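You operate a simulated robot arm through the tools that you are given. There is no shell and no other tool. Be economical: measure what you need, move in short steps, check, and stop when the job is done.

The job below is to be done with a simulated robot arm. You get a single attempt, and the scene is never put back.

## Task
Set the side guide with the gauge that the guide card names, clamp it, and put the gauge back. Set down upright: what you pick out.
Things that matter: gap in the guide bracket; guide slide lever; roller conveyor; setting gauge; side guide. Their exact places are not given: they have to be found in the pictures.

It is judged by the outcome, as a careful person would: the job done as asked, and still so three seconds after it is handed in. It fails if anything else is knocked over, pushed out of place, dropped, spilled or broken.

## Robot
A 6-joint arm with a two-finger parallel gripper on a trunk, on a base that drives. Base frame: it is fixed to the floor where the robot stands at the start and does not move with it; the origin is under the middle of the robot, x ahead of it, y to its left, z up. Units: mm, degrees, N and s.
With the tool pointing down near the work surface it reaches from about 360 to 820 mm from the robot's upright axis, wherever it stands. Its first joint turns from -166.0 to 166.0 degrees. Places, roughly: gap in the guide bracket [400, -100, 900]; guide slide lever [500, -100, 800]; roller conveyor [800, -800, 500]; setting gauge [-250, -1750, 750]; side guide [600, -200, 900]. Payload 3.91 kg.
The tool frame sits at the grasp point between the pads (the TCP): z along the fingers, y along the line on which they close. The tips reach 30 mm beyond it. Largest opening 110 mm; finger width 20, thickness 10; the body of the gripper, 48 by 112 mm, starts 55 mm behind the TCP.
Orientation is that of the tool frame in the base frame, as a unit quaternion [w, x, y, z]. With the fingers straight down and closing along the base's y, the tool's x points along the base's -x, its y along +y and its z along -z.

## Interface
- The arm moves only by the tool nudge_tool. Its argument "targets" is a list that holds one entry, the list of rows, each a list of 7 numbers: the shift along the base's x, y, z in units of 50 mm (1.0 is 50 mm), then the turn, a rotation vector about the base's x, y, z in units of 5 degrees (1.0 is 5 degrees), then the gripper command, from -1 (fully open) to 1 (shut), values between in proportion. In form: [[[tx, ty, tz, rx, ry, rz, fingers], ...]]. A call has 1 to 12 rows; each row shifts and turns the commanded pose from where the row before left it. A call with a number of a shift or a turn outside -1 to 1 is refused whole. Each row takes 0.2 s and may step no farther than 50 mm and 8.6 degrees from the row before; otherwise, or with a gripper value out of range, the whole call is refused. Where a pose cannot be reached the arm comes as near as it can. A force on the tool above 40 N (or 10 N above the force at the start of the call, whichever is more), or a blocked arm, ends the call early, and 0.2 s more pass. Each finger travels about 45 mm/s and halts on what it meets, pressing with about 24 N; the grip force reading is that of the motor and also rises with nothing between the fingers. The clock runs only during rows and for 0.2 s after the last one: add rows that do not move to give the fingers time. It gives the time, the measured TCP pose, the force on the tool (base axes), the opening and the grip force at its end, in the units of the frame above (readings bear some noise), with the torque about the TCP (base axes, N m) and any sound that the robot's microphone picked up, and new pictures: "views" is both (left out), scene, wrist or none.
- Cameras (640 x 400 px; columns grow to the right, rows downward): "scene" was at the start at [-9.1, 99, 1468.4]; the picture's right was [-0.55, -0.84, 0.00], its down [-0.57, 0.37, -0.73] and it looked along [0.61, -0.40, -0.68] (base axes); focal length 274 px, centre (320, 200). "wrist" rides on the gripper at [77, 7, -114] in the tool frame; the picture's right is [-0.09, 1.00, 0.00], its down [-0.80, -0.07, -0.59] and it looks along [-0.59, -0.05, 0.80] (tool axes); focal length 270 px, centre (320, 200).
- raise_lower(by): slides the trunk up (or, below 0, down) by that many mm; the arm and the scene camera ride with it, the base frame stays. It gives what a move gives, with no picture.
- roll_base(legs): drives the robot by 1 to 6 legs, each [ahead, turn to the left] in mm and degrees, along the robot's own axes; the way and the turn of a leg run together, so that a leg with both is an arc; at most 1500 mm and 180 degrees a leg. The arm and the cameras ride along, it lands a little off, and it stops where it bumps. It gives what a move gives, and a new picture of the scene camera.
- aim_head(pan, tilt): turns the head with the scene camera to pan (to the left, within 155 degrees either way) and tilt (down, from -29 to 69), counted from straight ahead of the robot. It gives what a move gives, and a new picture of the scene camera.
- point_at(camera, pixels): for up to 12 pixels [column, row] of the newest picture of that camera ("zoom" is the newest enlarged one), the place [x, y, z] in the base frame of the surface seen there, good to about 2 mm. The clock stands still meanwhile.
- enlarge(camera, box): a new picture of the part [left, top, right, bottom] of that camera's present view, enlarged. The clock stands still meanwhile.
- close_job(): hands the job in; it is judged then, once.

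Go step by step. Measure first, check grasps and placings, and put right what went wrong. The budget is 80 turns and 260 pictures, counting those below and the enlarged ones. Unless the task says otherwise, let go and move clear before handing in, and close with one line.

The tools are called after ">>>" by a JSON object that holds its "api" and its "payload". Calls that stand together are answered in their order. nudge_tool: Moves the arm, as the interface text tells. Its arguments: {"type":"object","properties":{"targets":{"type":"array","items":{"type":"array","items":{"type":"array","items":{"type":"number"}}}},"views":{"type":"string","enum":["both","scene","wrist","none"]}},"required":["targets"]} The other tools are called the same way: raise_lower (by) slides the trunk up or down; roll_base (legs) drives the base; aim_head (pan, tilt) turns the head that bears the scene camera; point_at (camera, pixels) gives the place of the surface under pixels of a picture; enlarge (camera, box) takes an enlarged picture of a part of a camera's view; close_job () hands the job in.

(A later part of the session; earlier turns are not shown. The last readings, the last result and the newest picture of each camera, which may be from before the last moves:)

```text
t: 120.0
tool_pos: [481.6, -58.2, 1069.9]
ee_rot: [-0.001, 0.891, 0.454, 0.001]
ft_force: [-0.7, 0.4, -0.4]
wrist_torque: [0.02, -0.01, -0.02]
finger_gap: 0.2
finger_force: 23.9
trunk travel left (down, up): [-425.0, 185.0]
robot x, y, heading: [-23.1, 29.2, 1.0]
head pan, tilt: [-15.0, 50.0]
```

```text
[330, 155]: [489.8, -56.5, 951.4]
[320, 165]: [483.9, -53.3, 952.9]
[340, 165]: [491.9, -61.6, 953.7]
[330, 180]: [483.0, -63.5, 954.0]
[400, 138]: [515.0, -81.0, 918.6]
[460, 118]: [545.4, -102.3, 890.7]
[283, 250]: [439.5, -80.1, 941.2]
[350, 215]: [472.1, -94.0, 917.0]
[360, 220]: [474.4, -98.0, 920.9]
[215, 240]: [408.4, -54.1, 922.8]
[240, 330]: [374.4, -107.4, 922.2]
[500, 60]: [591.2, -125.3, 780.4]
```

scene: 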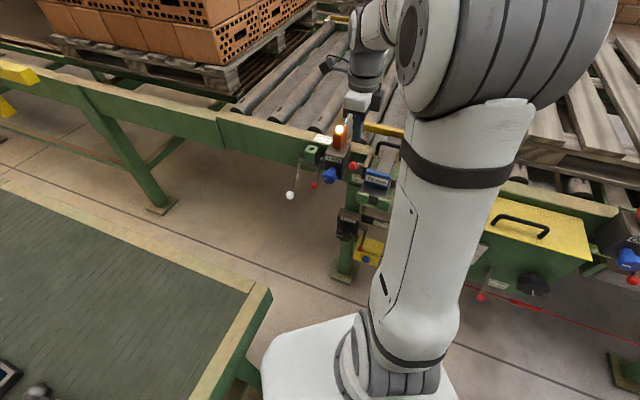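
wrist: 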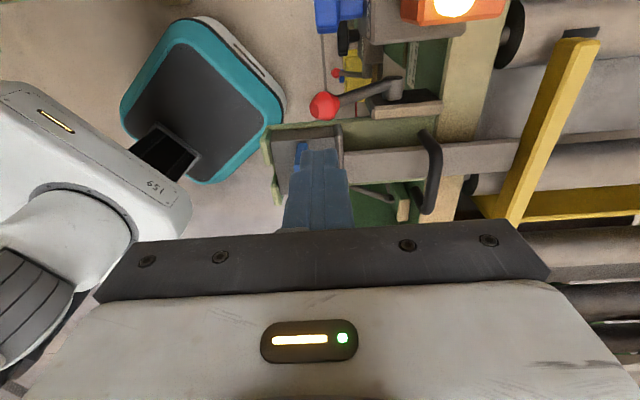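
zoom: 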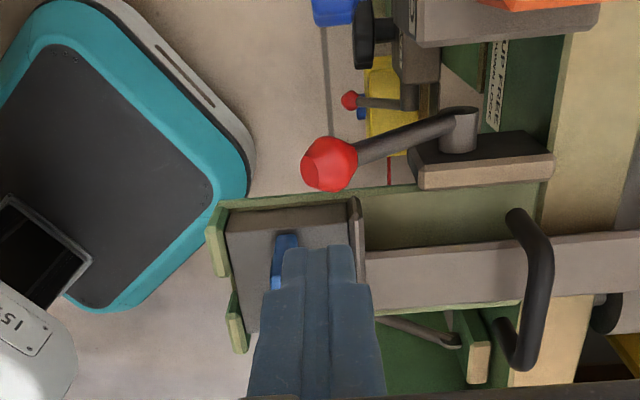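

Knob top at about (487,-59,954), and the flange face is now at d≈437 against lugs at 366 (70 mm). I'll come down on the knob with closed fingers and start pressing along its arc.

>>> {"api": "nudge_tool", "payload": {"targets": [[[0.04, 0.0, -0.8, 0, 0, 0, 1], [0, 0, -0.8, 0, 0, 0, 1], [0, 0, -0.1, 0, 0, 0, 1], [-0.155, 0.113, -0.254, 0, 0, 0, 1], [-0.116, 0.085, -0.282, 0, 0, 0, 1], [-0.074, 0.054, -0.304, 0, 0, 0, 1], [0, 0, 0, 0, 0, 0, 1]]], "views": "both"}}

>>> {"api": "enlarge", "payload": {"camera": "scene", "box": [315, 130, 435, 210]}}

```text
t: 121.6
tool_pos: [466.3, -46.1, 942.8]
ee_rot: [-0.001, 0.892, 0.453, 0.0]
ft_force: [0.2, 0.9, 0.6]
wrist_torque: [-0.03, 0.0, -0.04]
finger_gap: 0.1
finger_force: 23.7
trunk travel left (down, up): [-425.0, 185.0]
robot x, y, heading: [-26.4, 28.3, 1.0]
head pan, tilt: [-15.0, 50.0]
```

scene: 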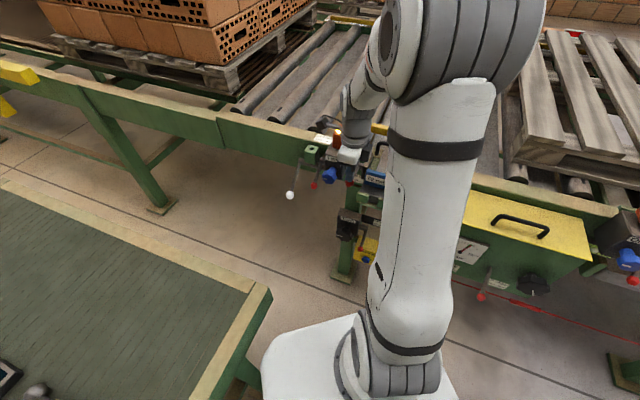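
wrist: 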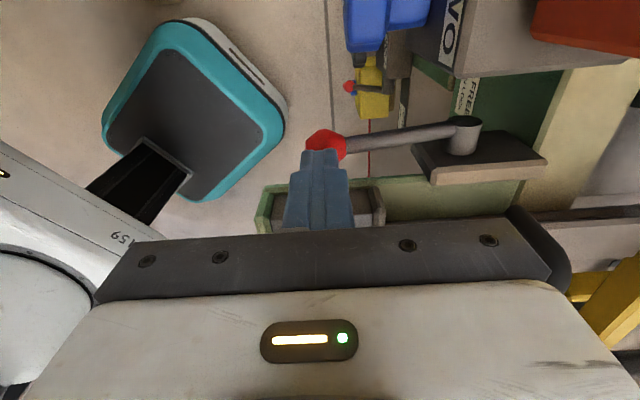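

```text
5.00 times, centred on (375, 170) of scene
```

zoom: 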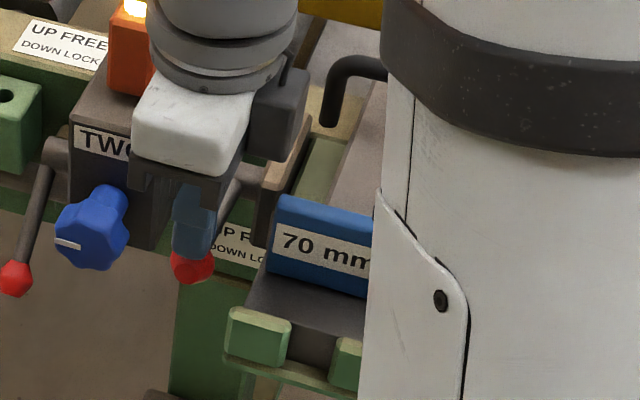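

The force is near zero. I'll see where the knob is now relative to the fingertips.

>>> {"api": "point_at", "payload": {"camera": "wrist", "pixels": [[325, 138], [320, 145], [338, 140], [400, 135], [465, 125]]}}

```text
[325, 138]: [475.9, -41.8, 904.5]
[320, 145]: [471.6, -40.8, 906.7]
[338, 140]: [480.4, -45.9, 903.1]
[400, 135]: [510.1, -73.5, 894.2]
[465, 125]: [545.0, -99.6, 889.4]
```

The knob is just under the tips and following. I'll continue pressing down the arc.

>>> {"api": "nudge_tool", "payload": {"targets": [[[-0.031, 0.022, -0.314, 0, 0, 0, 1], [0.03, 0.01, -0.318, 0, 0, 0, 1], [0.068, -0.032, -0.308, 0, 0, 0, 1], [0.1, -0.073, -0.292, 0, 0, 0, 1], [0.139, -0.101, -0.266, 0, 0, 0, 1], [0, 0, 0, 0, 0, 0, 1]]], "views": "both"}}

>>> {"api": "enlarge", "payload": {"camera": "scene", "box": [315, 130, 435, 210]}}

>>> {"api": "point_at", "payload": {"camera": "wrist", "pixels": [[325, 138], [320, 145], [338, 140], [400, 135], [465, 125]]}}

```text
t: 122.3
tool_pos: [466.0, -44.5, 908.8]
ee_rot: [0.002, 0.892, 0.453, 0.001]
ft_force: [-5.4, 2.7, 13.8]
wrist_torque: [-0.51, 0.05, -0.29]
finger_gap: 0.0
finger_force: 23.8
trunk travel left (down, up): [-425.0, 185.0]
robot x, y, heading: [-28.8, 31.7, 1.2]
head pan, tilt: [-15.0, 50.0]
stopped in row 3: the force on the tool passed its limit at 42 N (the readings are from after the stop); the commanded pose is now the measured one
```

scene: 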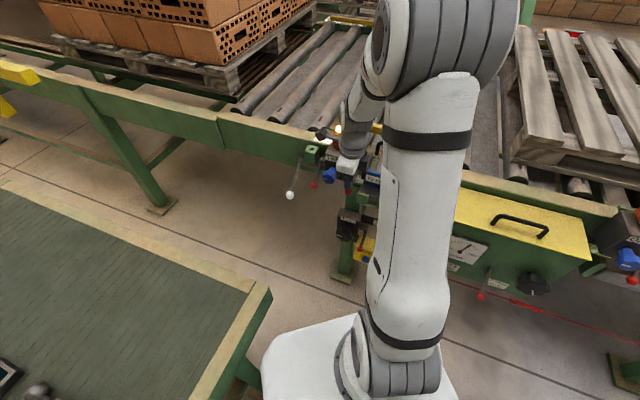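
wrist: 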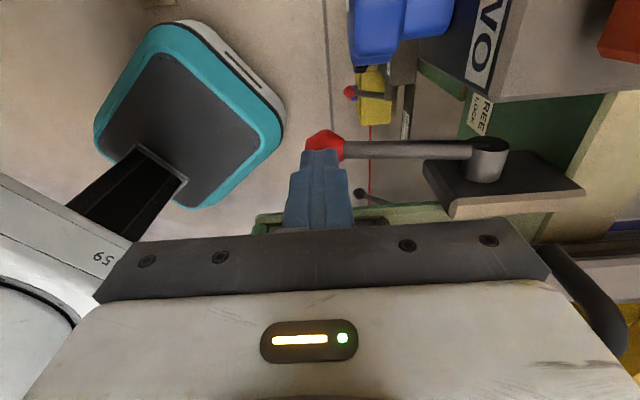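

```text
5.00 times, centred on (375, 170) of scene
```

zoom: 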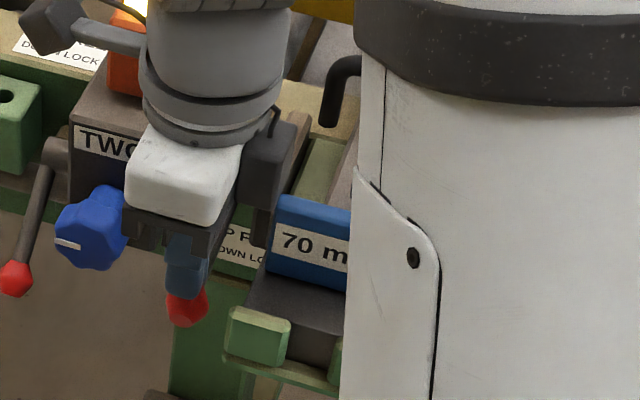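

```text
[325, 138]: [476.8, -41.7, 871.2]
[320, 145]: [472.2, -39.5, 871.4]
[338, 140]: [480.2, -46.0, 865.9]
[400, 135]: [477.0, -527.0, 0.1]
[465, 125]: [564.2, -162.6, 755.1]
```

The press reached 42 N with the lever just below horizontal (knob top z 871) – the clamp is starting to bite. I'll go on in slower, smaller steps.

>>> {"api": "nudge_tool", "payload": {"targets": [[[0.02, 0.01, -0.08, 0, 0, 0, 1], [0.015, -0.01, -0.1, 0, 0, 0, 1], [0.02, -0.014, -0.1, 0, 0, 0, 1], [0.025, -0.018, -0.1, 0, 0, 0, 1], [0.03, -0.021, -0.1, 0, 0, 0, 1], [0.03, -0.021, -0.1, 0, 0, 0, 1]]], "views": "wrist"}}

>>> {"api": "point_at", "payload": {"camera": "wrist", "pixels": [[325, 138], [320, 145], [338, 140]]}}

```text
t: 122.8
tool_pos: [467.6, -45.2, 907.5]
ee_rot: [0.003, 0.891, 0.453, 0.005]
ft_force: [-10.0, 5.4, 25.0]
wrist_torque: [-1.07, 0.16, -0.47]
finger_gap: 0.0
finger_force: 24.1
trunk travel left (down, up): [-425.0, 185.0]
robot x, y, heading: [-24.8, 29.7, 1.1]
head pan, tilt: [-15.0, 50.0]
stopped in row 2: the force on the tool passed its limit at 47 N (the readings are from after the stop); the commanded pose is now the measured one
```

wrist: 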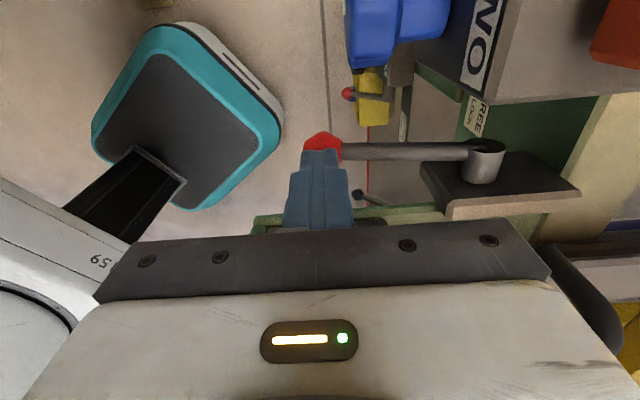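

```text
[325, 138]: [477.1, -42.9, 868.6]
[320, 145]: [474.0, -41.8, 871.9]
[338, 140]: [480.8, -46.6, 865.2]
```

The torque places the contact about 49 mm to the side: the gripper body is resting on the gauge's tag, not on the knob. I'll back straight up and check the gauge.

>>> {"api": "nudge_tool", "payload": {"targets": [[[0, 0, 0.3, 0, 0, 0, 1], [0, 0, 0.8, 0, 0, 0, 1], [0, 0, 0.8, 0, 0, 0, 1], [0, 0, 0.8, 0, 0, 0, 1], [0, 0, 0, 0, 0, 0, 1]]], "views": "both"}}

>>> {"api": "enlarge", "payload": {"camera": "wrist", "box": [200, 20, 440, 230]}}

>>> {"api": "point_at", "payload": {"camera": "zoom", "pixels": [[330, 155], [320, 165], [340, 165], [330, 180], [283, 250], [350, 215], [360, 220], [240, 220], [215, 240], [240, 330]]}}

>>> {"api": "enlarge", "payload": {"camera": "scene", "box": [315, 130, 435, 210]}}

```text
t: 124.0
tool_pos: [468.8, -44.9, 1042.0]
ee_rot: [0.003, 0.891, 0.453, 0.004]
ft_force: [0.0, 0.1, 0.0]
wrist_torque: [0.01, 0.02, 0.01]
finger_gap: 0.1
finger_force: 24.1
trunk travel left (down, up): [-425.0, 185.0]
robot x, y, heading: [-29.0, 32.2, 1.2]
head pan, tilt: [-15.0, 50.0]
```

scene: 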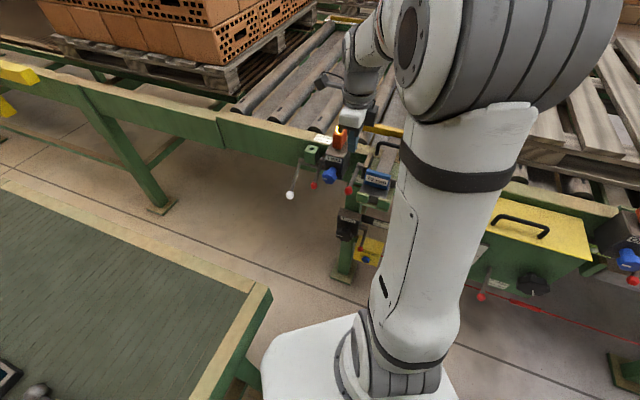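
wrist: 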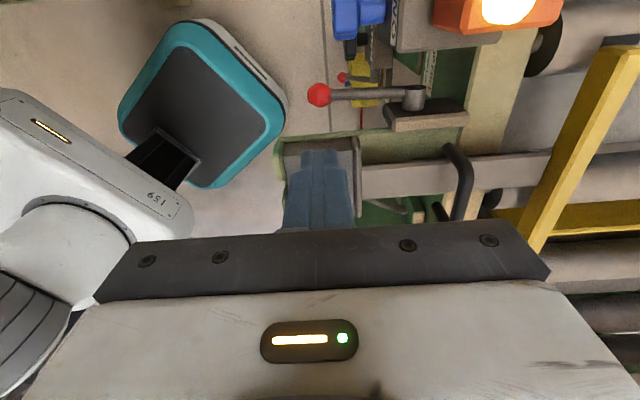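

```text
1.90 times, centred on (320, 125) of wrist
```

zoom: 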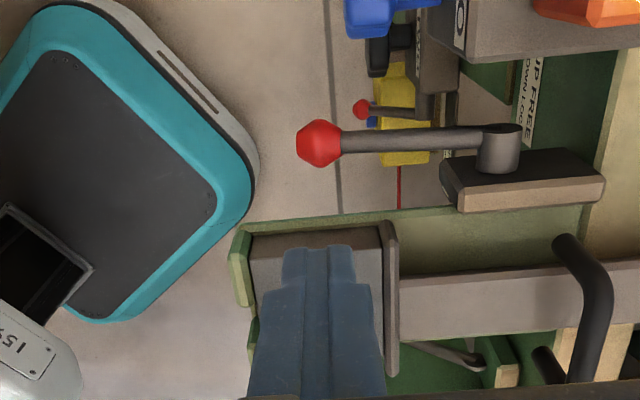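

```text
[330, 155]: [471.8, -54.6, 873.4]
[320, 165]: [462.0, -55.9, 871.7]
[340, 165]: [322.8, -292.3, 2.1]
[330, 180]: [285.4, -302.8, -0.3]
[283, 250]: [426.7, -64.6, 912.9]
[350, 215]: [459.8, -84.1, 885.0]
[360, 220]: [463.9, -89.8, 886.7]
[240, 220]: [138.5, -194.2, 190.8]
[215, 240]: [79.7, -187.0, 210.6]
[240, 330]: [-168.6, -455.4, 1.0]
```

```text
5.00 times, centred on (375, 170) of scene
```

zoom: 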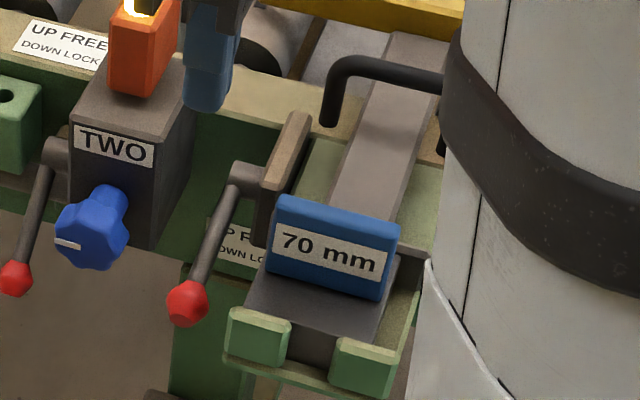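

The gauge is undisturbed and the lever is at about -15°. I'll measure the TWO box to plan a slightly tilted press that clears both the box and the gauge.

>>> {"api": "point_at", "payload": {"camera": "zoom", "pixels": [[158, 138], [75, 118], [160, 125], [187, 60], [105, 75], [185, 303], [190, 285], [398, 235], [275, 205], [240, 165], [300, 120], [265, 185]]}}

```text
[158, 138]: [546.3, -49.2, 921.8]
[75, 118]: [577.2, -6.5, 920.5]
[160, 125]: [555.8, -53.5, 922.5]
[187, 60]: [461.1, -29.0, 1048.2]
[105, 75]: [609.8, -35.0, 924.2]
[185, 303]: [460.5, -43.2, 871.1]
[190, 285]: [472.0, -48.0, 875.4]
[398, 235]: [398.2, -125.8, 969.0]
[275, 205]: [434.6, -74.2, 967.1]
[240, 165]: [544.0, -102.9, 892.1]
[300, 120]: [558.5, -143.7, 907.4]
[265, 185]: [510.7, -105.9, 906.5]
```

The box starts at s≥281 and the tag ends at s≈196, leaving a corridor centred on the knob. I'll shift 8 mm outward, turn 12° and tilt the body 8° away from the gauge, then press again.

>>> {"api": "nudge_tool", "payload": {"targets": [[[0, 0.06, 0, 0, 0, -0.8, 1], [0, 0.06, 0, 0, 0, -0.8, 1], [0, 0.054, 0, 0, 0, -0.8, 1], [0, 0, 0, -0.647, 0.47, 0, 1], [0, 0, 0, -0.647, 0.47, 0, 1], [0, 0, -0.9, 0, 0, 0, 1], [0, 0, -0.9, 0, 0, 0, 1], [0, 0, -0.7, 0, 0, 0, 1], [0, 0, 0, 0, 0, 0, 1]]], "views": "both"}}

>>> {"api": "enlarge", "payload": {"camera": "scene", "box": [315, 130, 435, 210]}}

>>> {"api": "enlarge", "payload": {"camera": "wrist", "box": [240, 80, 440, 230]}}

```text
t: 126.0
tool_pos: [469.0, -37.6, 916.2]
ee_rot: [0.04, 0.931, 0.357, -0.056]
ft_force: [0.2, 0.5, -0.7]
wrist_torque: [0.01, 0.04, -0.02]
finger_gap: 0.0
finger_force: 23.7
trunk travel left (down, up): [-425.0, 185.0]
robot x, y, heading: [-26.8, 32.4, 1.4]
head pan, tilt: [-15.0, 50.0]
```

scene: 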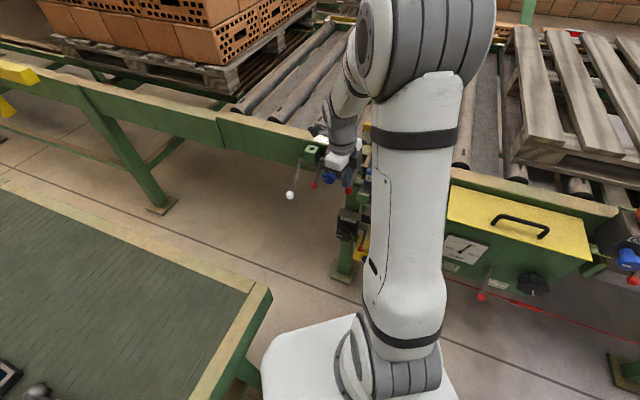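
wrist: 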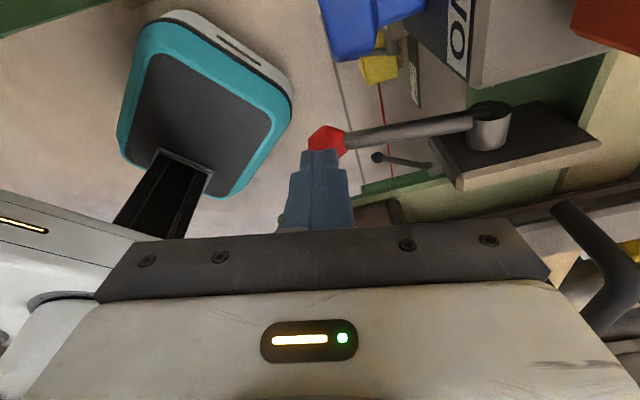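

```text
5.00 times, centred on (375, 170) of scene
```

zoom: 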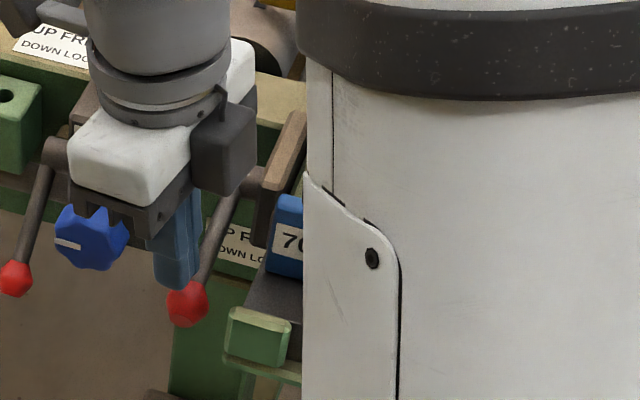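

```text
2.67 times, centred on (340, 155) of wrist
```

zoom: 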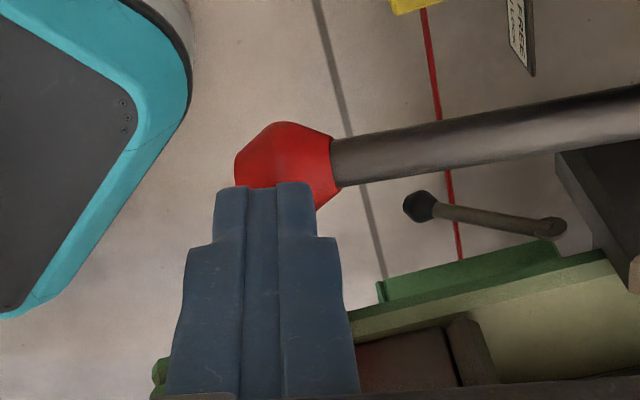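

The tips are now centred over the knob with the body clear of the tag. I'll press down along the arc in small steps.

>>> {"api": "nudge_tool", "payload": {"targets": [[[0.02, -0.015, -0.2, 0, 0, 0, 1], [0.02, -0.015, -0.14, 0, 0, 0, 1], [0.05, -0.036, -0.14, 0, 0, 0, 1], [0.05, -0.036, -0.14, 0, 0, 0, 1], [0, 0, 0, 0, 0, 0, 1]]], "views": "both"}}

>>> {"api": "enlarge", "payload": {"camera": "scene", "box": [315, 130, 435, 210]}}

>>> {"api": "point_at", "payload": {"camera": "wrist", "pixels": [[328, 132], [328, 140], [335, 140], [420, 130]]}}

```text
t: 127.2
tool_pos: [475.6, -43.4, 885.4]
ee_rot: [0.04, 0.931, 0.358, -0.056]
ft_force: [0.2, 0.1, 0.4]
wrist_torque: [0.04, -0.02, -0.01]
finger_gap: 0.0
finger_force: 23.2
trunk travel left (down, up): [-425.0, 185.0]
robot x, y, heading: [-27.2, 28.1, 0.9]
head pan, tilt: [-15.0, 50.0]
```

scene: 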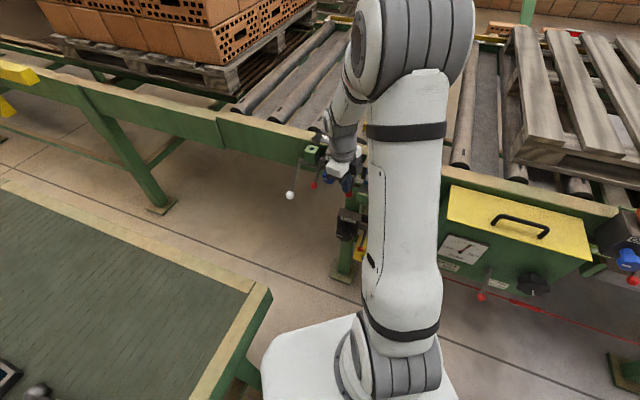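
wrist: 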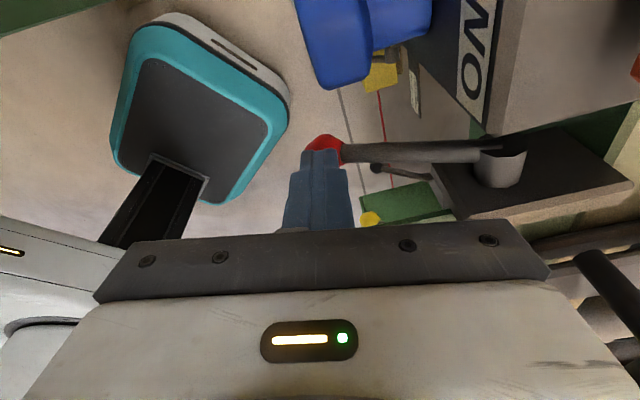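

```text
5.00 times, centred on (375, 170) of scene
```

zoom: 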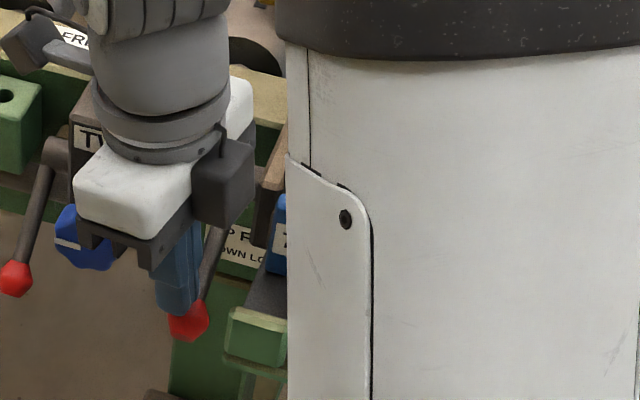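

```text
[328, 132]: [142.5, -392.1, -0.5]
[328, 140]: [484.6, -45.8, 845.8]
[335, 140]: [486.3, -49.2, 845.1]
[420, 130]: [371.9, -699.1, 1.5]
```

The lever follows with no stray contact (knob top about 850). Pressing on to the end stop.

>>> {"api": "nudge_tool", "payload": {"targets": [[[0.06, -0.044, -0.14, 0, 0, 0, 1], [0.06, -0.044, -0.13, 0, 0, 0, 1], [0.06, -0.044, -0.12, 0, 0, 0, 1], [0.03, -0.022, -0.1, 0, 0, 0, 1], [0, 0, 0, 0, 0, 0, 1]]], "views": "both"}}

>>> {"api": "enlarge", "payload": {"camera": "scene", "box": [315, 130, 435, 210]}}

```text
t: 128.4
tool_pos: [487.6, -49.3, 862.0]
ee_rot: [0.04, 0.932, 0.357, -0.055]
ft_force: [1.9, -1.0, 6.8]
wrist_torque: [-0.07, -0.02, 0.02]
finger_gap: 0.1
finger_force: 23.8
trunk travel left (down, up): [-425.0, 185.0]
robot x, y, heading: [-20.5, 31.1, 1.0]
head pan, tilt: [-15.0, 50.0]
```

scene: 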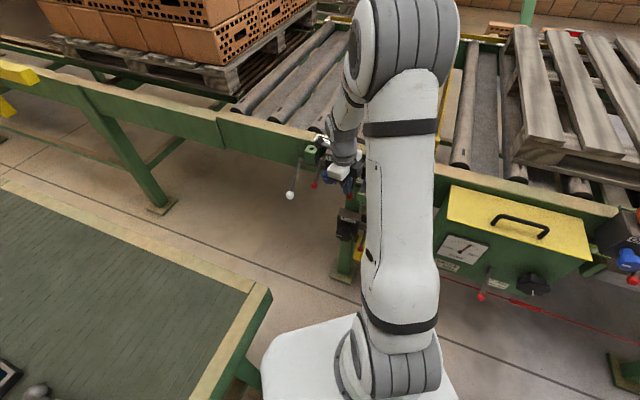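
wrist: 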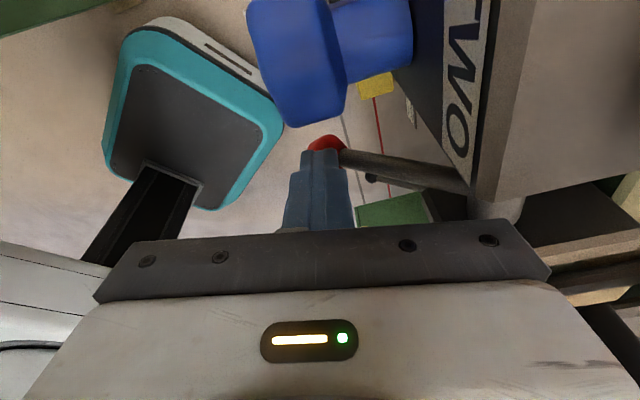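

```text
5.00 times, centred on (375, 170) of scene
```

zoom: 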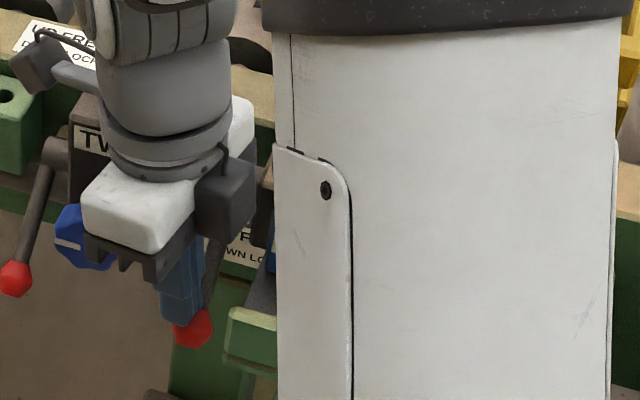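

The lever is close to its original down position and resistance is starting (7 N). A little more to feel the stop.

>>> {"api": "nudge_tool", "payload": {"targets": [[[0.02, -0.015, -0.06, 0, 0, 0, 1], [0.02, -0.015, -0.06, 0, 0, 0, 1], [0.02, -0.015, -0.06, 0, 0, 0, 1]]], "views": "none"}}

```text
t: 128.9
tool_pos: [488.1, -50.5, 861.7]
ee_rot: [0.042, 0.931, 0.357, -0.054]
ft_force: [-11.1, 5.8, 23.3]
wrist_torque: [-0.03, 0.36, -0.08]
finger_gap: 0.0
finger_force: 24.5
trunk travel left (down, up): [-425.0, 185.0]
robot x, y, heading: [-29.8, 26.9, 1.2]
head pan, tilt: [-15.0, 50.0]
stopped in row 2: the force on the tool passed its limit at 46 N (the readings are from after the stop); the commanded pose is now the measured one
```

End stop felt at the tip (46 N, line of action at the fingertip): the lever is locked. I'll rise, undo the tilt and begin turning back.

>>> {"api": "nudge_tool", "payload": {"targets": [[[0, 0, 0.5, 0, 0, 0, 1], [0, 0, 0.9, 0, 0, 0, 1], [0, 0, 0.9, 0, 0, 0, 1], [0, 0, 0.9, 0, 0, 0, 1], [0, 0, 0.9, 0, 0, 0, 1], [0, 0, 0, 0.647, -0.47, 0, 1], [0, 0, 0, 0.647, -0.47, 0, 1], [0, 0, 0, 0, 0, 1, 1], [0, 0, 0, 0, 0, 1, 1], [0, 0, 0, 0, 0, 0.4, 1]]], "views": "both"}}

>>> {"api": "enlarge", "payload": {"camera": "scene", "box": [315, 130, 435, 210]}}

>>> {"api": "nudge_tool", "payload": {"targets": [[[0, 0, 0, 0, 0, 1, 1], [0, 0, 0, 0, 0, 1, 1], [0, 0, 0, 0, 0, 1, 1], [0, 0, 0, 0, 0, 1, 1], [0, 0, 0, 0, 0, 1, 1], [0, 0, 0, 0, 0, 1, 1], [0, 0, 0, 0, 0, 1, 1], [0, 0, 0, 0, 0, 1, 1], [0, 0, 0, 0, 0, 1, 1], [0, 0, 0, 0, 0, 1, 1], [0, 0, 0, 0, 0, 1, 1], [0, 0, 0, 0, 0, 1, 1]]], "views": "none"}}

>>> {"api": "nudge_tool", "payload": {"targets": [[[0, 0, 0, 0, 0, 1, 1], [0, 0, 0, 0, 0, 1, 1], [0, 0, 0, 0, 0, 1, 1], [0, 0, 0, 0, 0, 1, 1], [0, 0, 0, 0, 0, 1, 1], [0, 0, 0, 0, 0, 1, 1], [0, 0, 0, 0, 0, 1, 1], [0, 0, 0, 0, 0, 1, 1], [0, 0, 0, 0, 0, 1, 1], [0, 0, 0, 0, 0, 1, 1], [0, 0, 0, 0, 0, 1, 1], [0, 0, 0, 0, 0, 1, 1]]], "views": "none"}}

```text
t: 131.1
tool_pos: [488.9, -50.7, 1064.2]
ee_rot: [0.003, 0.891, 0.453, 0.005]
ft_force: [-0.1, -0.1, -0.6]
wrist_torque: [-0.02, 0.05, -0.01]
finger_gap: 0.0
finger_force: 24.3
trunk travel left (down, up): [-425.0, 185.0]
robot x, y, heading: [-27.3, 35.4, 1.1]
head pan, tilt: [-15.0, 50.0]
```

scene: 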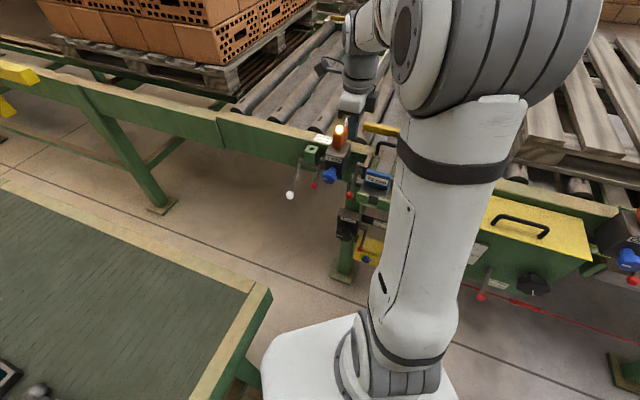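
wrist: 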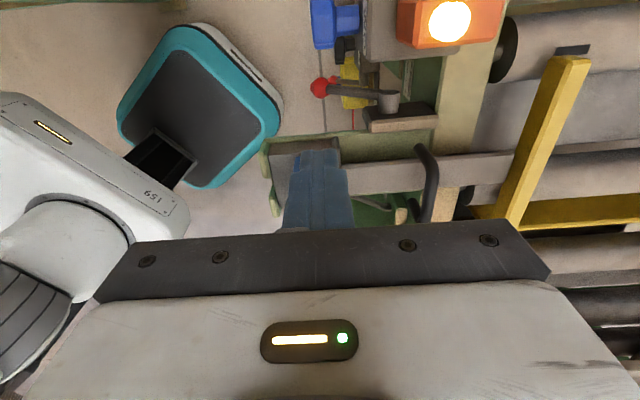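

```text
5.00 times, centred on (375, 170) of scene
```

zoom: 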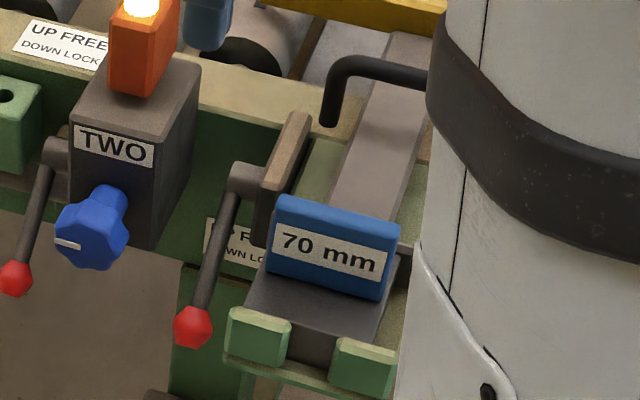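

```text
t: 133.7
tool_pos: [489.6, -51.3, 1065.3]
ee_rot: [0.0, 0.544, 0.839, 0.006]
ft_force: [-0.4, -0.5, 0.3]
wrist_torque: [-0.01, 0.0, 0.0]
finger_gap: 0.2
finger_force: 24.1
trunk travel left (down, up): [-425.0, 185.0]
robot x, y, heading: [-25.3, 27.4, 1.1]
head pan, tilt: [-15.0, 50.0]
```

```text
t: 136.3
tool_pos: [489.6, -50.9, 1064.3]
ee_rot: [-0.003, 0.052, 0.999, 0.005]
ft_force: [0.3, 0.4, 0.3]
wrist_torque: [0.02, -0.01, 0.07]
finger_gap: 0.2
finger_force: 23.9
trunk travel left (down, up): [-425.0, 185.0]
robot x, y, heading: [-26.1, 30.7, 1.3]
head pan, tilt: [-15.0, 50.0]
```

The lever is fully down and the gauge still snug. Finishing the turn to +54° above the gauge, fingers part open.

>>> {"api": "nudge_tool", "payload": {"targets": [[[-0.129, -0.095, 0, 0, 0, 1, 0.4], [-0.129, -0.095, 0, 0, 0, 1, 0.4], [-0.129, -0.095, 0, 0, 0, 1, 0.4], [-0.129, -0.095, 0, 0, 0, 1, 0.4], [-0.129, -0.095, 0, 0, 0, 1, 0.4], [-0.129, -0.095, 0, 0, 0, 1, 0.4], [-0.129, -0.095, 0, 0, 0, 1, 0.4], [-0.129, -0.095, 0, 0, 0, 1, 0.4], [-0.129, -0.095, 0, 0, 0, 1, 0.4], [-0.129, -0.095, 0, 0, 0, 1, 0.4], [-0.129, -0.095, 0, 0, 0, 1, 0.4], [-0.129, -0.095, 0, 0, 0, 1, 0.4]]], "views": "wrist"}}

>>> {"api": "enlarge", "payload": {"camera": "wrist", "box": [200, 20, 440, 230]}}

```text
t: 138.9
tool_pos: [411.7, -108.0, 1062.7]
ee_rot: [-0.005, -0.454, 0.891, 0.003]
ft_force: [-0.6, 0.3, 0.4]
wrist_torque: [-0.01, 0.0, -0.01]
finger_gap: 33.0
finger_force: 0.1
trunk travel left (down, up): [-425.0, 185.0]
robot x, y, heading: [-26.7, 28.0, 1.2]
head pan, tilt: [-15.0, 50.0]
```

wrist: 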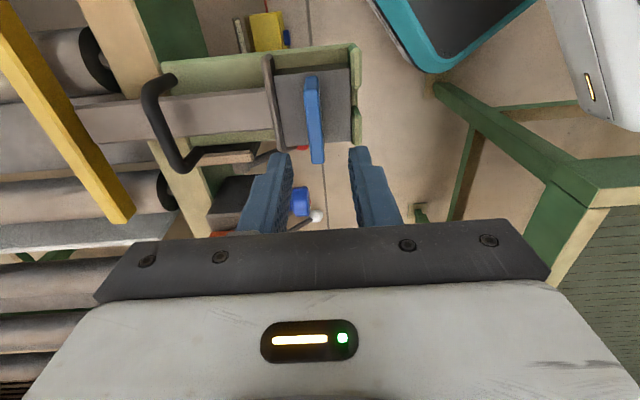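

```text
1.90 times, centred on (320, 125) of wrist
```

zoom: 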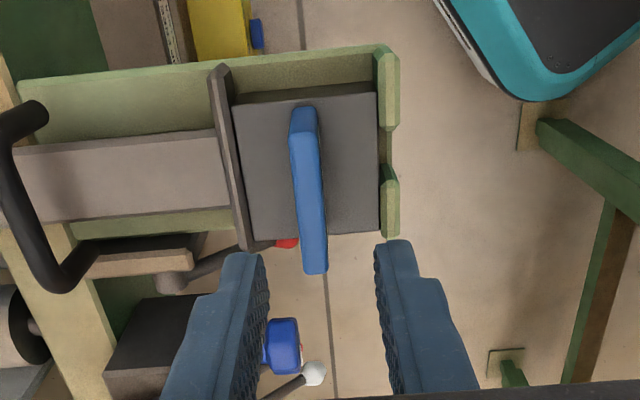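

>>> {"api": "point_at", "payload": {"camera": "zoom", "pixels": [[304, 115], [304, 140], [309, 200], [314, 265], [220, 75], [240, 230], [250, 130], [250, 200], [385, 110], [370, 120]]}}

```text
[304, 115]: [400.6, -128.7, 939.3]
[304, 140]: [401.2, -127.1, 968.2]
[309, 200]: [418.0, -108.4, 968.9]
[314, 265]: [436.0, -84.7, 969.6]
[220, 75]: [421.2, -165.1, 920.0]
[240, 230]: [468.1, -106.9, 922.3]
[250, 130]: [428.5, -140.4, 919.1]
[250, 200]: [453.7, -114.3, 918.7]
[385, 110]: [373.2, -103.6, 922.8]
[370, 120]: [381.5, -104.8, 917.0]
```

Tag centre is about (420,-105). I'll correct the 0.7° residual tilt, descend, grip with time to squeeze, and lift very slowly.

>>> {"api": "nudge_tool", "payload": {"targets": [[[0.168, 0.06, 0, 0, -0.136, 0, 0.4], [0, 0, -0.9, 0, 0, 0, 0.4], [0, 0, -0.9, 0, 0, 0, 0.4], [0, 0, -0.42, 0, 0, 0, 0.4], [0, 0, 0, 0, 0, 0, 0.4], [0, 0, 0, 0, 0, 0, 1], [0, 0, 0, 0, 0, 0, 1], [0, 0, 0, 0, 0, 0, 1], [0, 0, 0, 0, 0, 0, 1], [0, 0, 0, 0, 0, 0, 1]]], "views": "wrist"}}

>>> {"api": "nudge_tool", "payload": {"targets": [[[0, 0, 0.04, 0, 0, 0, 1], [0, 0, 0.04, 0, 0, 0, 1], [0, 0, 0.04, 0, 0, 0, 1], [0, 0, 0.04, 0, 0, 0, 1], [0, 0, 0, 0, 0, 0, 1]]], "views": "wrist"}}

```text
t: 141.1
tool_pos: [420.1, -105.5, 952.9]
ee_rot: [0.0, -0.454, 0.891, 0.0]
ft_force: [-4.0, 1.6, -1.9]
wrist_torque: [0.07, 0.16, 0.12]
finger_gap: 12.2
finger_force: 23.8
trunk travel left (down, up): [-425.0, 185.0]
robot x, y, heading: [-26.5, 32.2, 1.4]
head pan, tilt: [-15.0, 50.0]
```

wrist: 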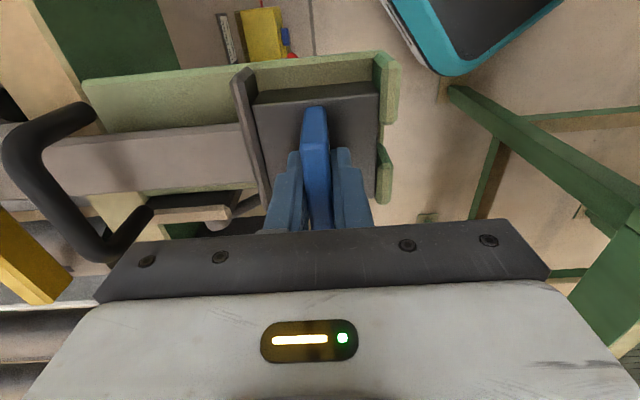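

```text
t: 142.3
tool_pos: [419.4, -105.7, 960.2]
ee_rot: [0.0, -0.454, 0.891, 0.0]
ft_force: [-4.2, 3.0, -5.4]
wrist_torque: [0.09, 0.24, 0.15]
finger_gap: 12.0
finger_force: 24.1
trunk travel left (down, up): [-425.0, 185.0]
robot x, y, heading: [-28.3, 27.0, 1.2]
head pan, tilt: [-15.0, 50.0]
```

wrist: 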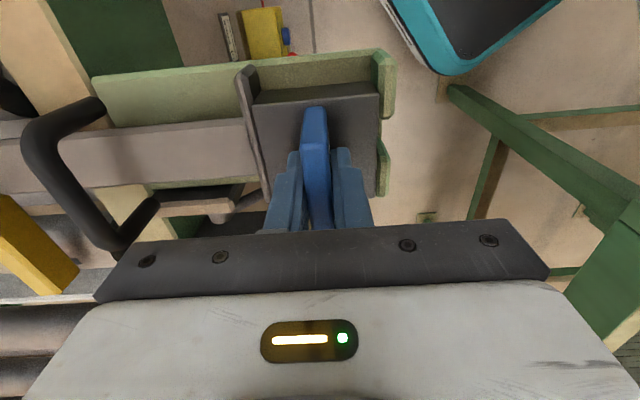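

It's sliding out with 5 N. Continuing up slowly, then faster once clear.

>>> {"api": "nudge_tool", "payload": {"targets": [[[-0.01, 0.007, 0.08, 0, 0, 0, 1], [0, 0, 0.1, 0, 0, 0, 1], [0, 0, 0.12, 0, 0, 0, 1], [0, 0, 0.15, 0, 0, 0, 1], [0, 0, 0.2, 0, 0, 0, 1], [0, 0, 0.3, 0, 0, 0, 1], [0, 0, 0.4, 0, 0, 0, 1], [0, 0, 0.5, 0, 0, 0, 1], [0, 0, 0.5, 0, 0, 0, 1], [0, 0, 0.4, 0, 0, 0, 1], [0, 0, 0.2, 0, 0, 0, 1], [0, 0, 0, 0, 0, 0, 1]]], "views": "both"}}

>>> {"api": "enlarge", "payload": {"camera": "scene", "box": [315, 130, 435, 210]}}

```text
t: 144.9
tool_pos: [418.9, -104.4, 1107.8]
ee_rot: [0.0, -0.453, 0.892, -0.001]
ft_force: [-0.2, 0.3, -3.6]
wrist_torque: [0.01, 0.03, 0.02]
finger_gap: 11.8
finger_force: 23.7
trunk travel left (down, up): [-425.0, 185.0]
robot x, y, heading: [-23.2, 28.5, 1.3]
head pan, tilt: [-15.0, 50.0]
```

scene: 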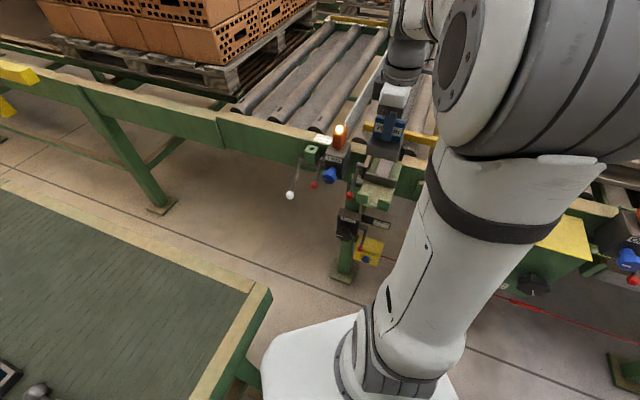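
wrist: 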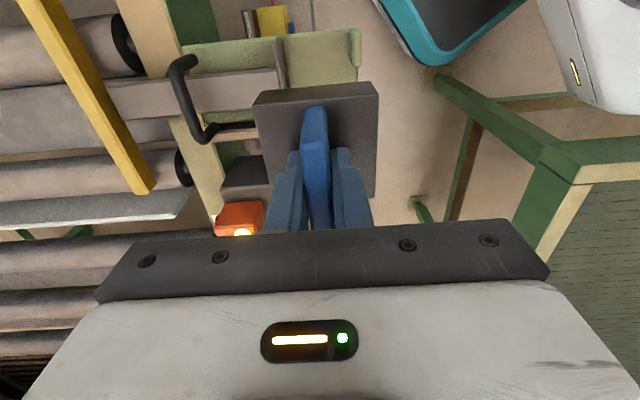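

```text
5.00 times, centred on (375, 170) of scene
```

zoom: 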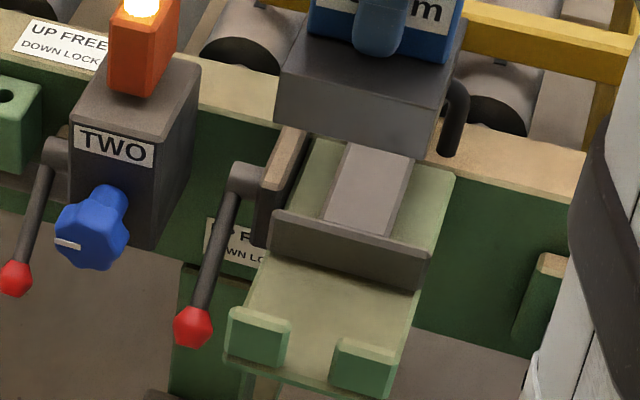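

The gauge is out, the slide stays set and the lever is down. I'll verify the gap and fold the arm for the drive.

>>> {"api": "point_at", "payload": {"camera": "zoom", "pixels": [[300, 245], [390, 268], [330, 230], [260, 316], [360, 350], [193, 325]]}}

>>> {"api": "nudge_tool", "payload": {"targets": [[[-0.035, 0.244, 0, 0, 0, -0.942, 1], [-0.035, 0.244, 0, 0, 0, -0.942, 1], [-0.035, 0.244, 0, 0, 0, -0.942, 1], [-0.035, 0.244, 0, 0, 0, -0.942, 1], [-0.035, 0.244, 0, 0, 0, -0.942, 1], [-0.035, 0.244, 0, 0, 0, -0.942, 1], [-0.035, 0.244, 0, 0, 0, -0.942, 1], [-0.035, 0.244, 0, 0, 0, -0.942, 1], [-0.035, 0.244, 0, 0, 0, -0.942, 1], [-0.035, 0.244, 0, 0, 0, -0.942, 1], [-0.035, 0.244, 0, 0, 0, -0.942, 1], [0, 0, 0, 0, 0, 0, 1]]], "views": "none"}}

>>> {"api": "roll_base", "payload": {"legs": [[0, -133.3], [965, 0], [965, 0]]}}

```text
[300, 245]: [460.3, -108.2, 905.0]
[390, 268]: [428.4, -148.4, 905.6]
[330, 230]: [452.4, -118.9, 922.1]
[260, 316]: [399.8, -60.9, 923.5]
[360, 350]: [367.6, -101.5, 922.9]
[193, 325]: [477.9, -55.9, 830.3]
```

```text
t: 147.5
tool_pos: [400.1, 29.4, 1108.5]
ee_rot: [0.0, -0.019, 1.0, 0.001]
ft_force: [-0.7, -0.5, -3.6]
wrist_torque: [-0.01, 0.0, 0.02]
finger_gap: 11.8
finger_force: 23.5
trunk travel left (down, up): [-425.0, 185.0]
robot x, y, heading: [-27.8, 29.2, 1.0]
head pan, tilt: [-15.0, 50.0]
```

```text
t: 162.7
tool_pos: [-1600.5, -1709.0, 1108.5]
ee_rot: [0.0, 0.911, 0.413, -0.001]
ft_force: [-0.5, 0.1, -3.6]
wrist_torque: [0.0, -0.03, -0.03]
finger_gap: 11.7
finger_force: 23.9
trunk travel left (down, up): [-425.0, 185.0]
robot x, y, heading: [-1308.8, -1397.3, -132.7]
head pan, tilt: [-15.0, 50.0]
```

scene: 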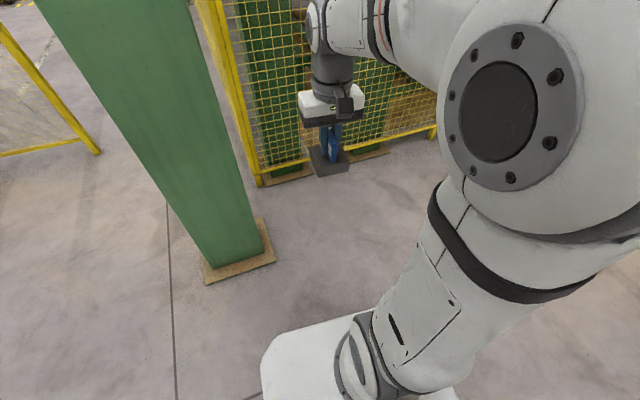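

Gap verified at about 70 mm (flange d≈435.5, lugs 366) and the gauge is still held. On to the table.

>>> {"api": "roll_base", "payload": {"legs": [[0, 82.6], [1235, 0], [0, 102.5]]}}

>>> {"api": "aim_head", "payload": {"pan": 0, "tilt": 45}}

```text
t: 176.7
tool_pos: [-259.7, -2018.8, 1108.4]
ee_rot: [0.0, -0.452, 0.892, 0.0]
ft_force: [0.3, -0.4, -3.4]
wrist_torque: [0.01, -0.01, -0.01]
finger_gap: 11.8
finger_force: 23.6
trunk travel left (down, up): [-425.0, 185.0]
robot x, y, heading: [-506.8, -2364.8, 51.8]
head pan, tilt: [-15.0, 50.0]
```

scene: 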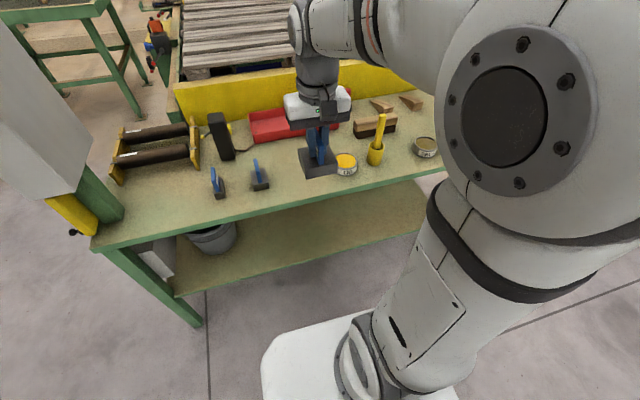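

```text
t: 177.5
tool_pos: [-257.6, -2019.7, 1108.5]
ee_rot: [0.0, -0.452, 0.892, -0.001]
ft_force: [0.3, 0.6, -3.0]
wrist_torque: [-0.03, 0.01, 0.03]
finger_gap: 12.0
finger_force: 24.3
trunk travel left (down, up): [-425.0, 185.0]
robot x, y, heading: [-503.5, -2367.8, 51.7]
head pan, tilt: [0.0, 45.0]
```

scene: 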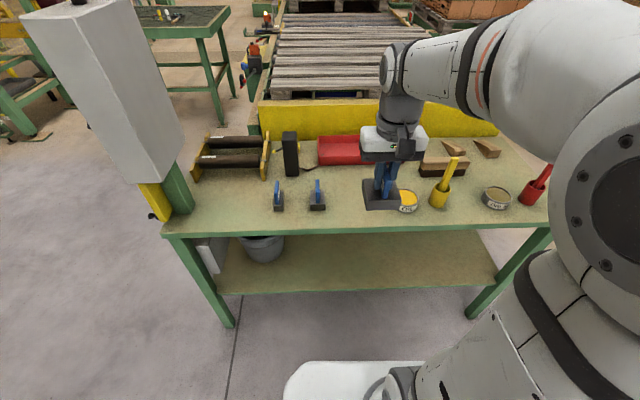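

At the table, still holding (3 N). I'll extend above the empty seat, about (-122,-1833), and partly descend.

>>> {"api": "nudge_tool", "payload": {"targets": [[[0.3, 0.42, 0, 0, 0, 0, 1], [0.45, 0.622, 0, 0, 0, 0, 1], [0.5, 0.69, 0, 0, 0, 0, 1], [0.5, 0.69, 0, 0, 0, 0, 1], [0.45, 0.622, 0, 0, 0, 0, 1], [0.35, 0.48, 0, 0, 0, 0, 1], [0.156, 0.21, 0, 0, 0, 0, 1], [0, 0, -0.4, 0, 0, 0, 1], [0, 0, -0.6, 0, 0, 0, 1], [0, 0, -0.6, 0, 0, 0, 1], [0, 0, -0.4, 0, 0, 0, 1], [0, 0, 0, 0, 0, 0, 1]]], "views": "both"}}

>>> {"api": "enlarge", "payload": {"camera": "scene", "box": [260, 150, 440, 240]}}

```text
t: 180.1
tool_pos: [-124.2, -1831.0, 1008.6]
ee_rot: [0.0, -0.451, 0.893, 0.001]
ft_force: [0.7, 0.4, -3.5]
wrist_torque: [-0.02, 0.0, -0.05]
finger_gap: 12.0
finger_force: 24.3
trunk travel left (down, up): [-425.0, 185.0]
robot x, y, heading: [-503.7, -2366.7, 51.9]
head pan, tilt: [0.0, 45.0]
```

scene: 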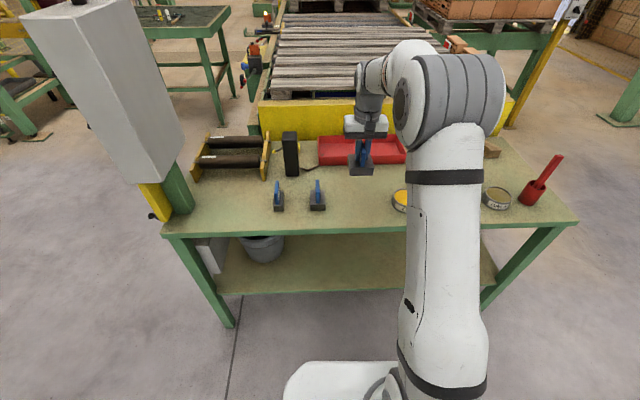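
wrist: 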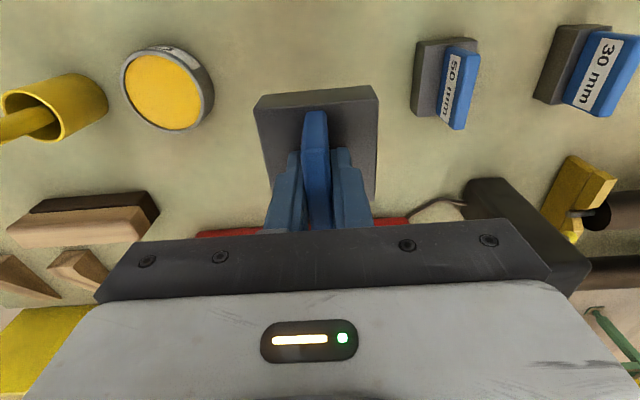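

```text
3.56 times, centred on (350, 195) of scene
```

zoom: 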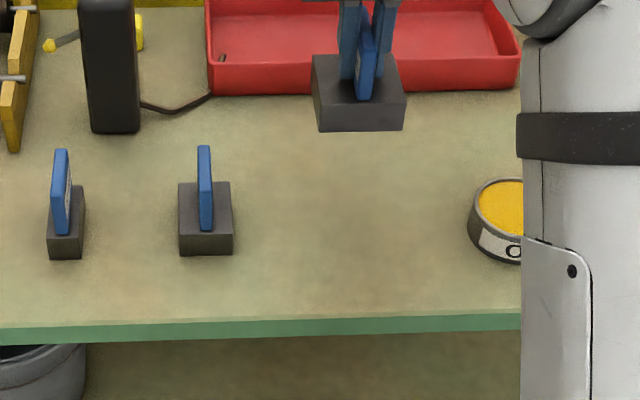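

Aligned above its old place. I'll descend to just above the table.

>>> {"api": "nudge_tool", "payload": {"targets": [[[0.01, -0.02, -0.5, 0, 0, 0, 1], [0, 0, -0.6, 0, 0, 0, 1], [0, 0, -0.6, 0, 0, 0, 1], [0, 0, -0.5, 0, 0, 0, 1], [0, 0, -0.35, 0, 0, 0, 1], [0, 0, -0.1, 0, 0, 0, 1], [0, 0, 0, 0, 0, 0, 1]]], "views": "both"}}

>>> {"api": "enlarge", "payload": {"camera": "scene", "box": [260, 150, 440, 240]}}

>>> {"api": "point_at", "payload": {"camera": "wrist", "pixels": [[260, 105], [372, 90], [290, 100], [340, 95]]}}

```text
t: 181.7
tool_pos: [-122.3, -1832.8, 876.0]
ee_rot: [0.001, -0.452, 0.892, 0.0]
ft_force: [-0.2, 0.5, -4.1]
wrist_torque: [-0.02, 0.05, 0.01]
finger_gap: 12.1
finger_force: 23.5
trunk travel left (down, up): [-425.0, 185.0]
robot x, y, heading: [-502.1, -2364.4, 51.7]
head pan, tilt: [0.0, 45.0]
```

scene: 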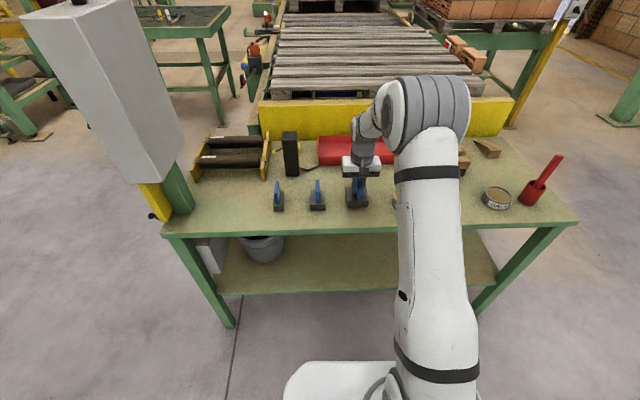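
wrist: 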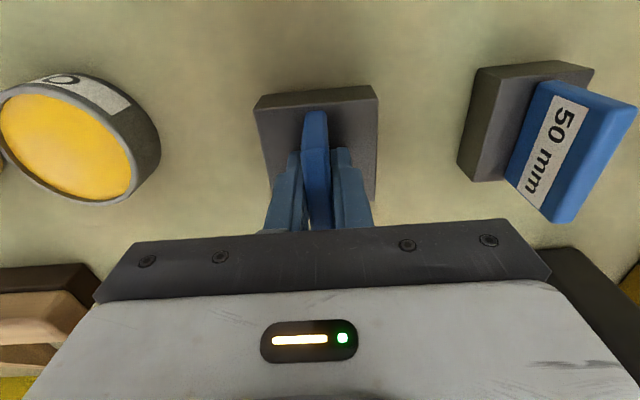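

```text
3.56 times, centred on (350, 195) of scene
```

zoom: 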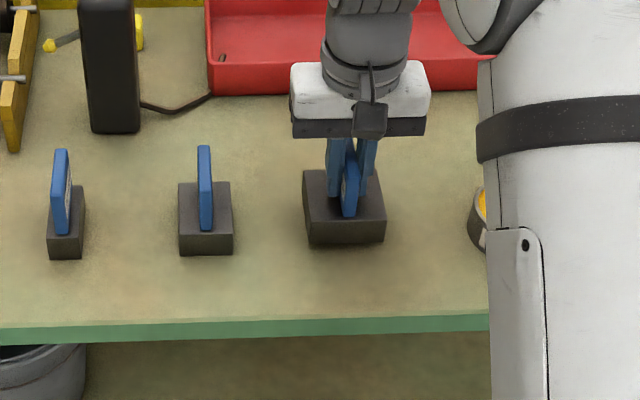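

```text
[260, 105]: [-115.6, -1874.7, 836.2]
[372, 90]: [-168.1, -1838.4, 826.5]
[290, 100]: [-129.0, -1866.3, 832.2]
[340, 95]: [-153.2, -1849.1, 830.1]
```

The block's edges coincide with their recorded places within about 2 mm, roughly 7 mm above the table. Lowering to touch.

>>> {"api": "nudge_tool", "payload": {"targets": [[[0.01, -0.005, -0.06, 0, 0, 0, 1], [0, 0, -0.04, 0, 0, 0, 1], [0, 0, -0.03, 0, 0, 0, 1], [0, 0, -0.03, 0, 0, 0, 1], [0, 0, 0, 0, 0, 0, 1]]], "views": "none"}}

```text
t: 182.9
tool_pos: [-121.7, -1832.9, 865.1]
ee_rot: [0.0, -0.452, 0.892, -0.001]
ft_force: [0.6, 0.2, -3.8]
wrist_torque: [-0.01, 0.01, -0.01]
finger_gap: 12.2
finger_force: 24.3
trunk travel left (down, up): [-425.0, 185.0]
robot x, y, heading: [-505.3, -2363.5, 51.8]
head pan, tilt: [0.0, 45.0]
```

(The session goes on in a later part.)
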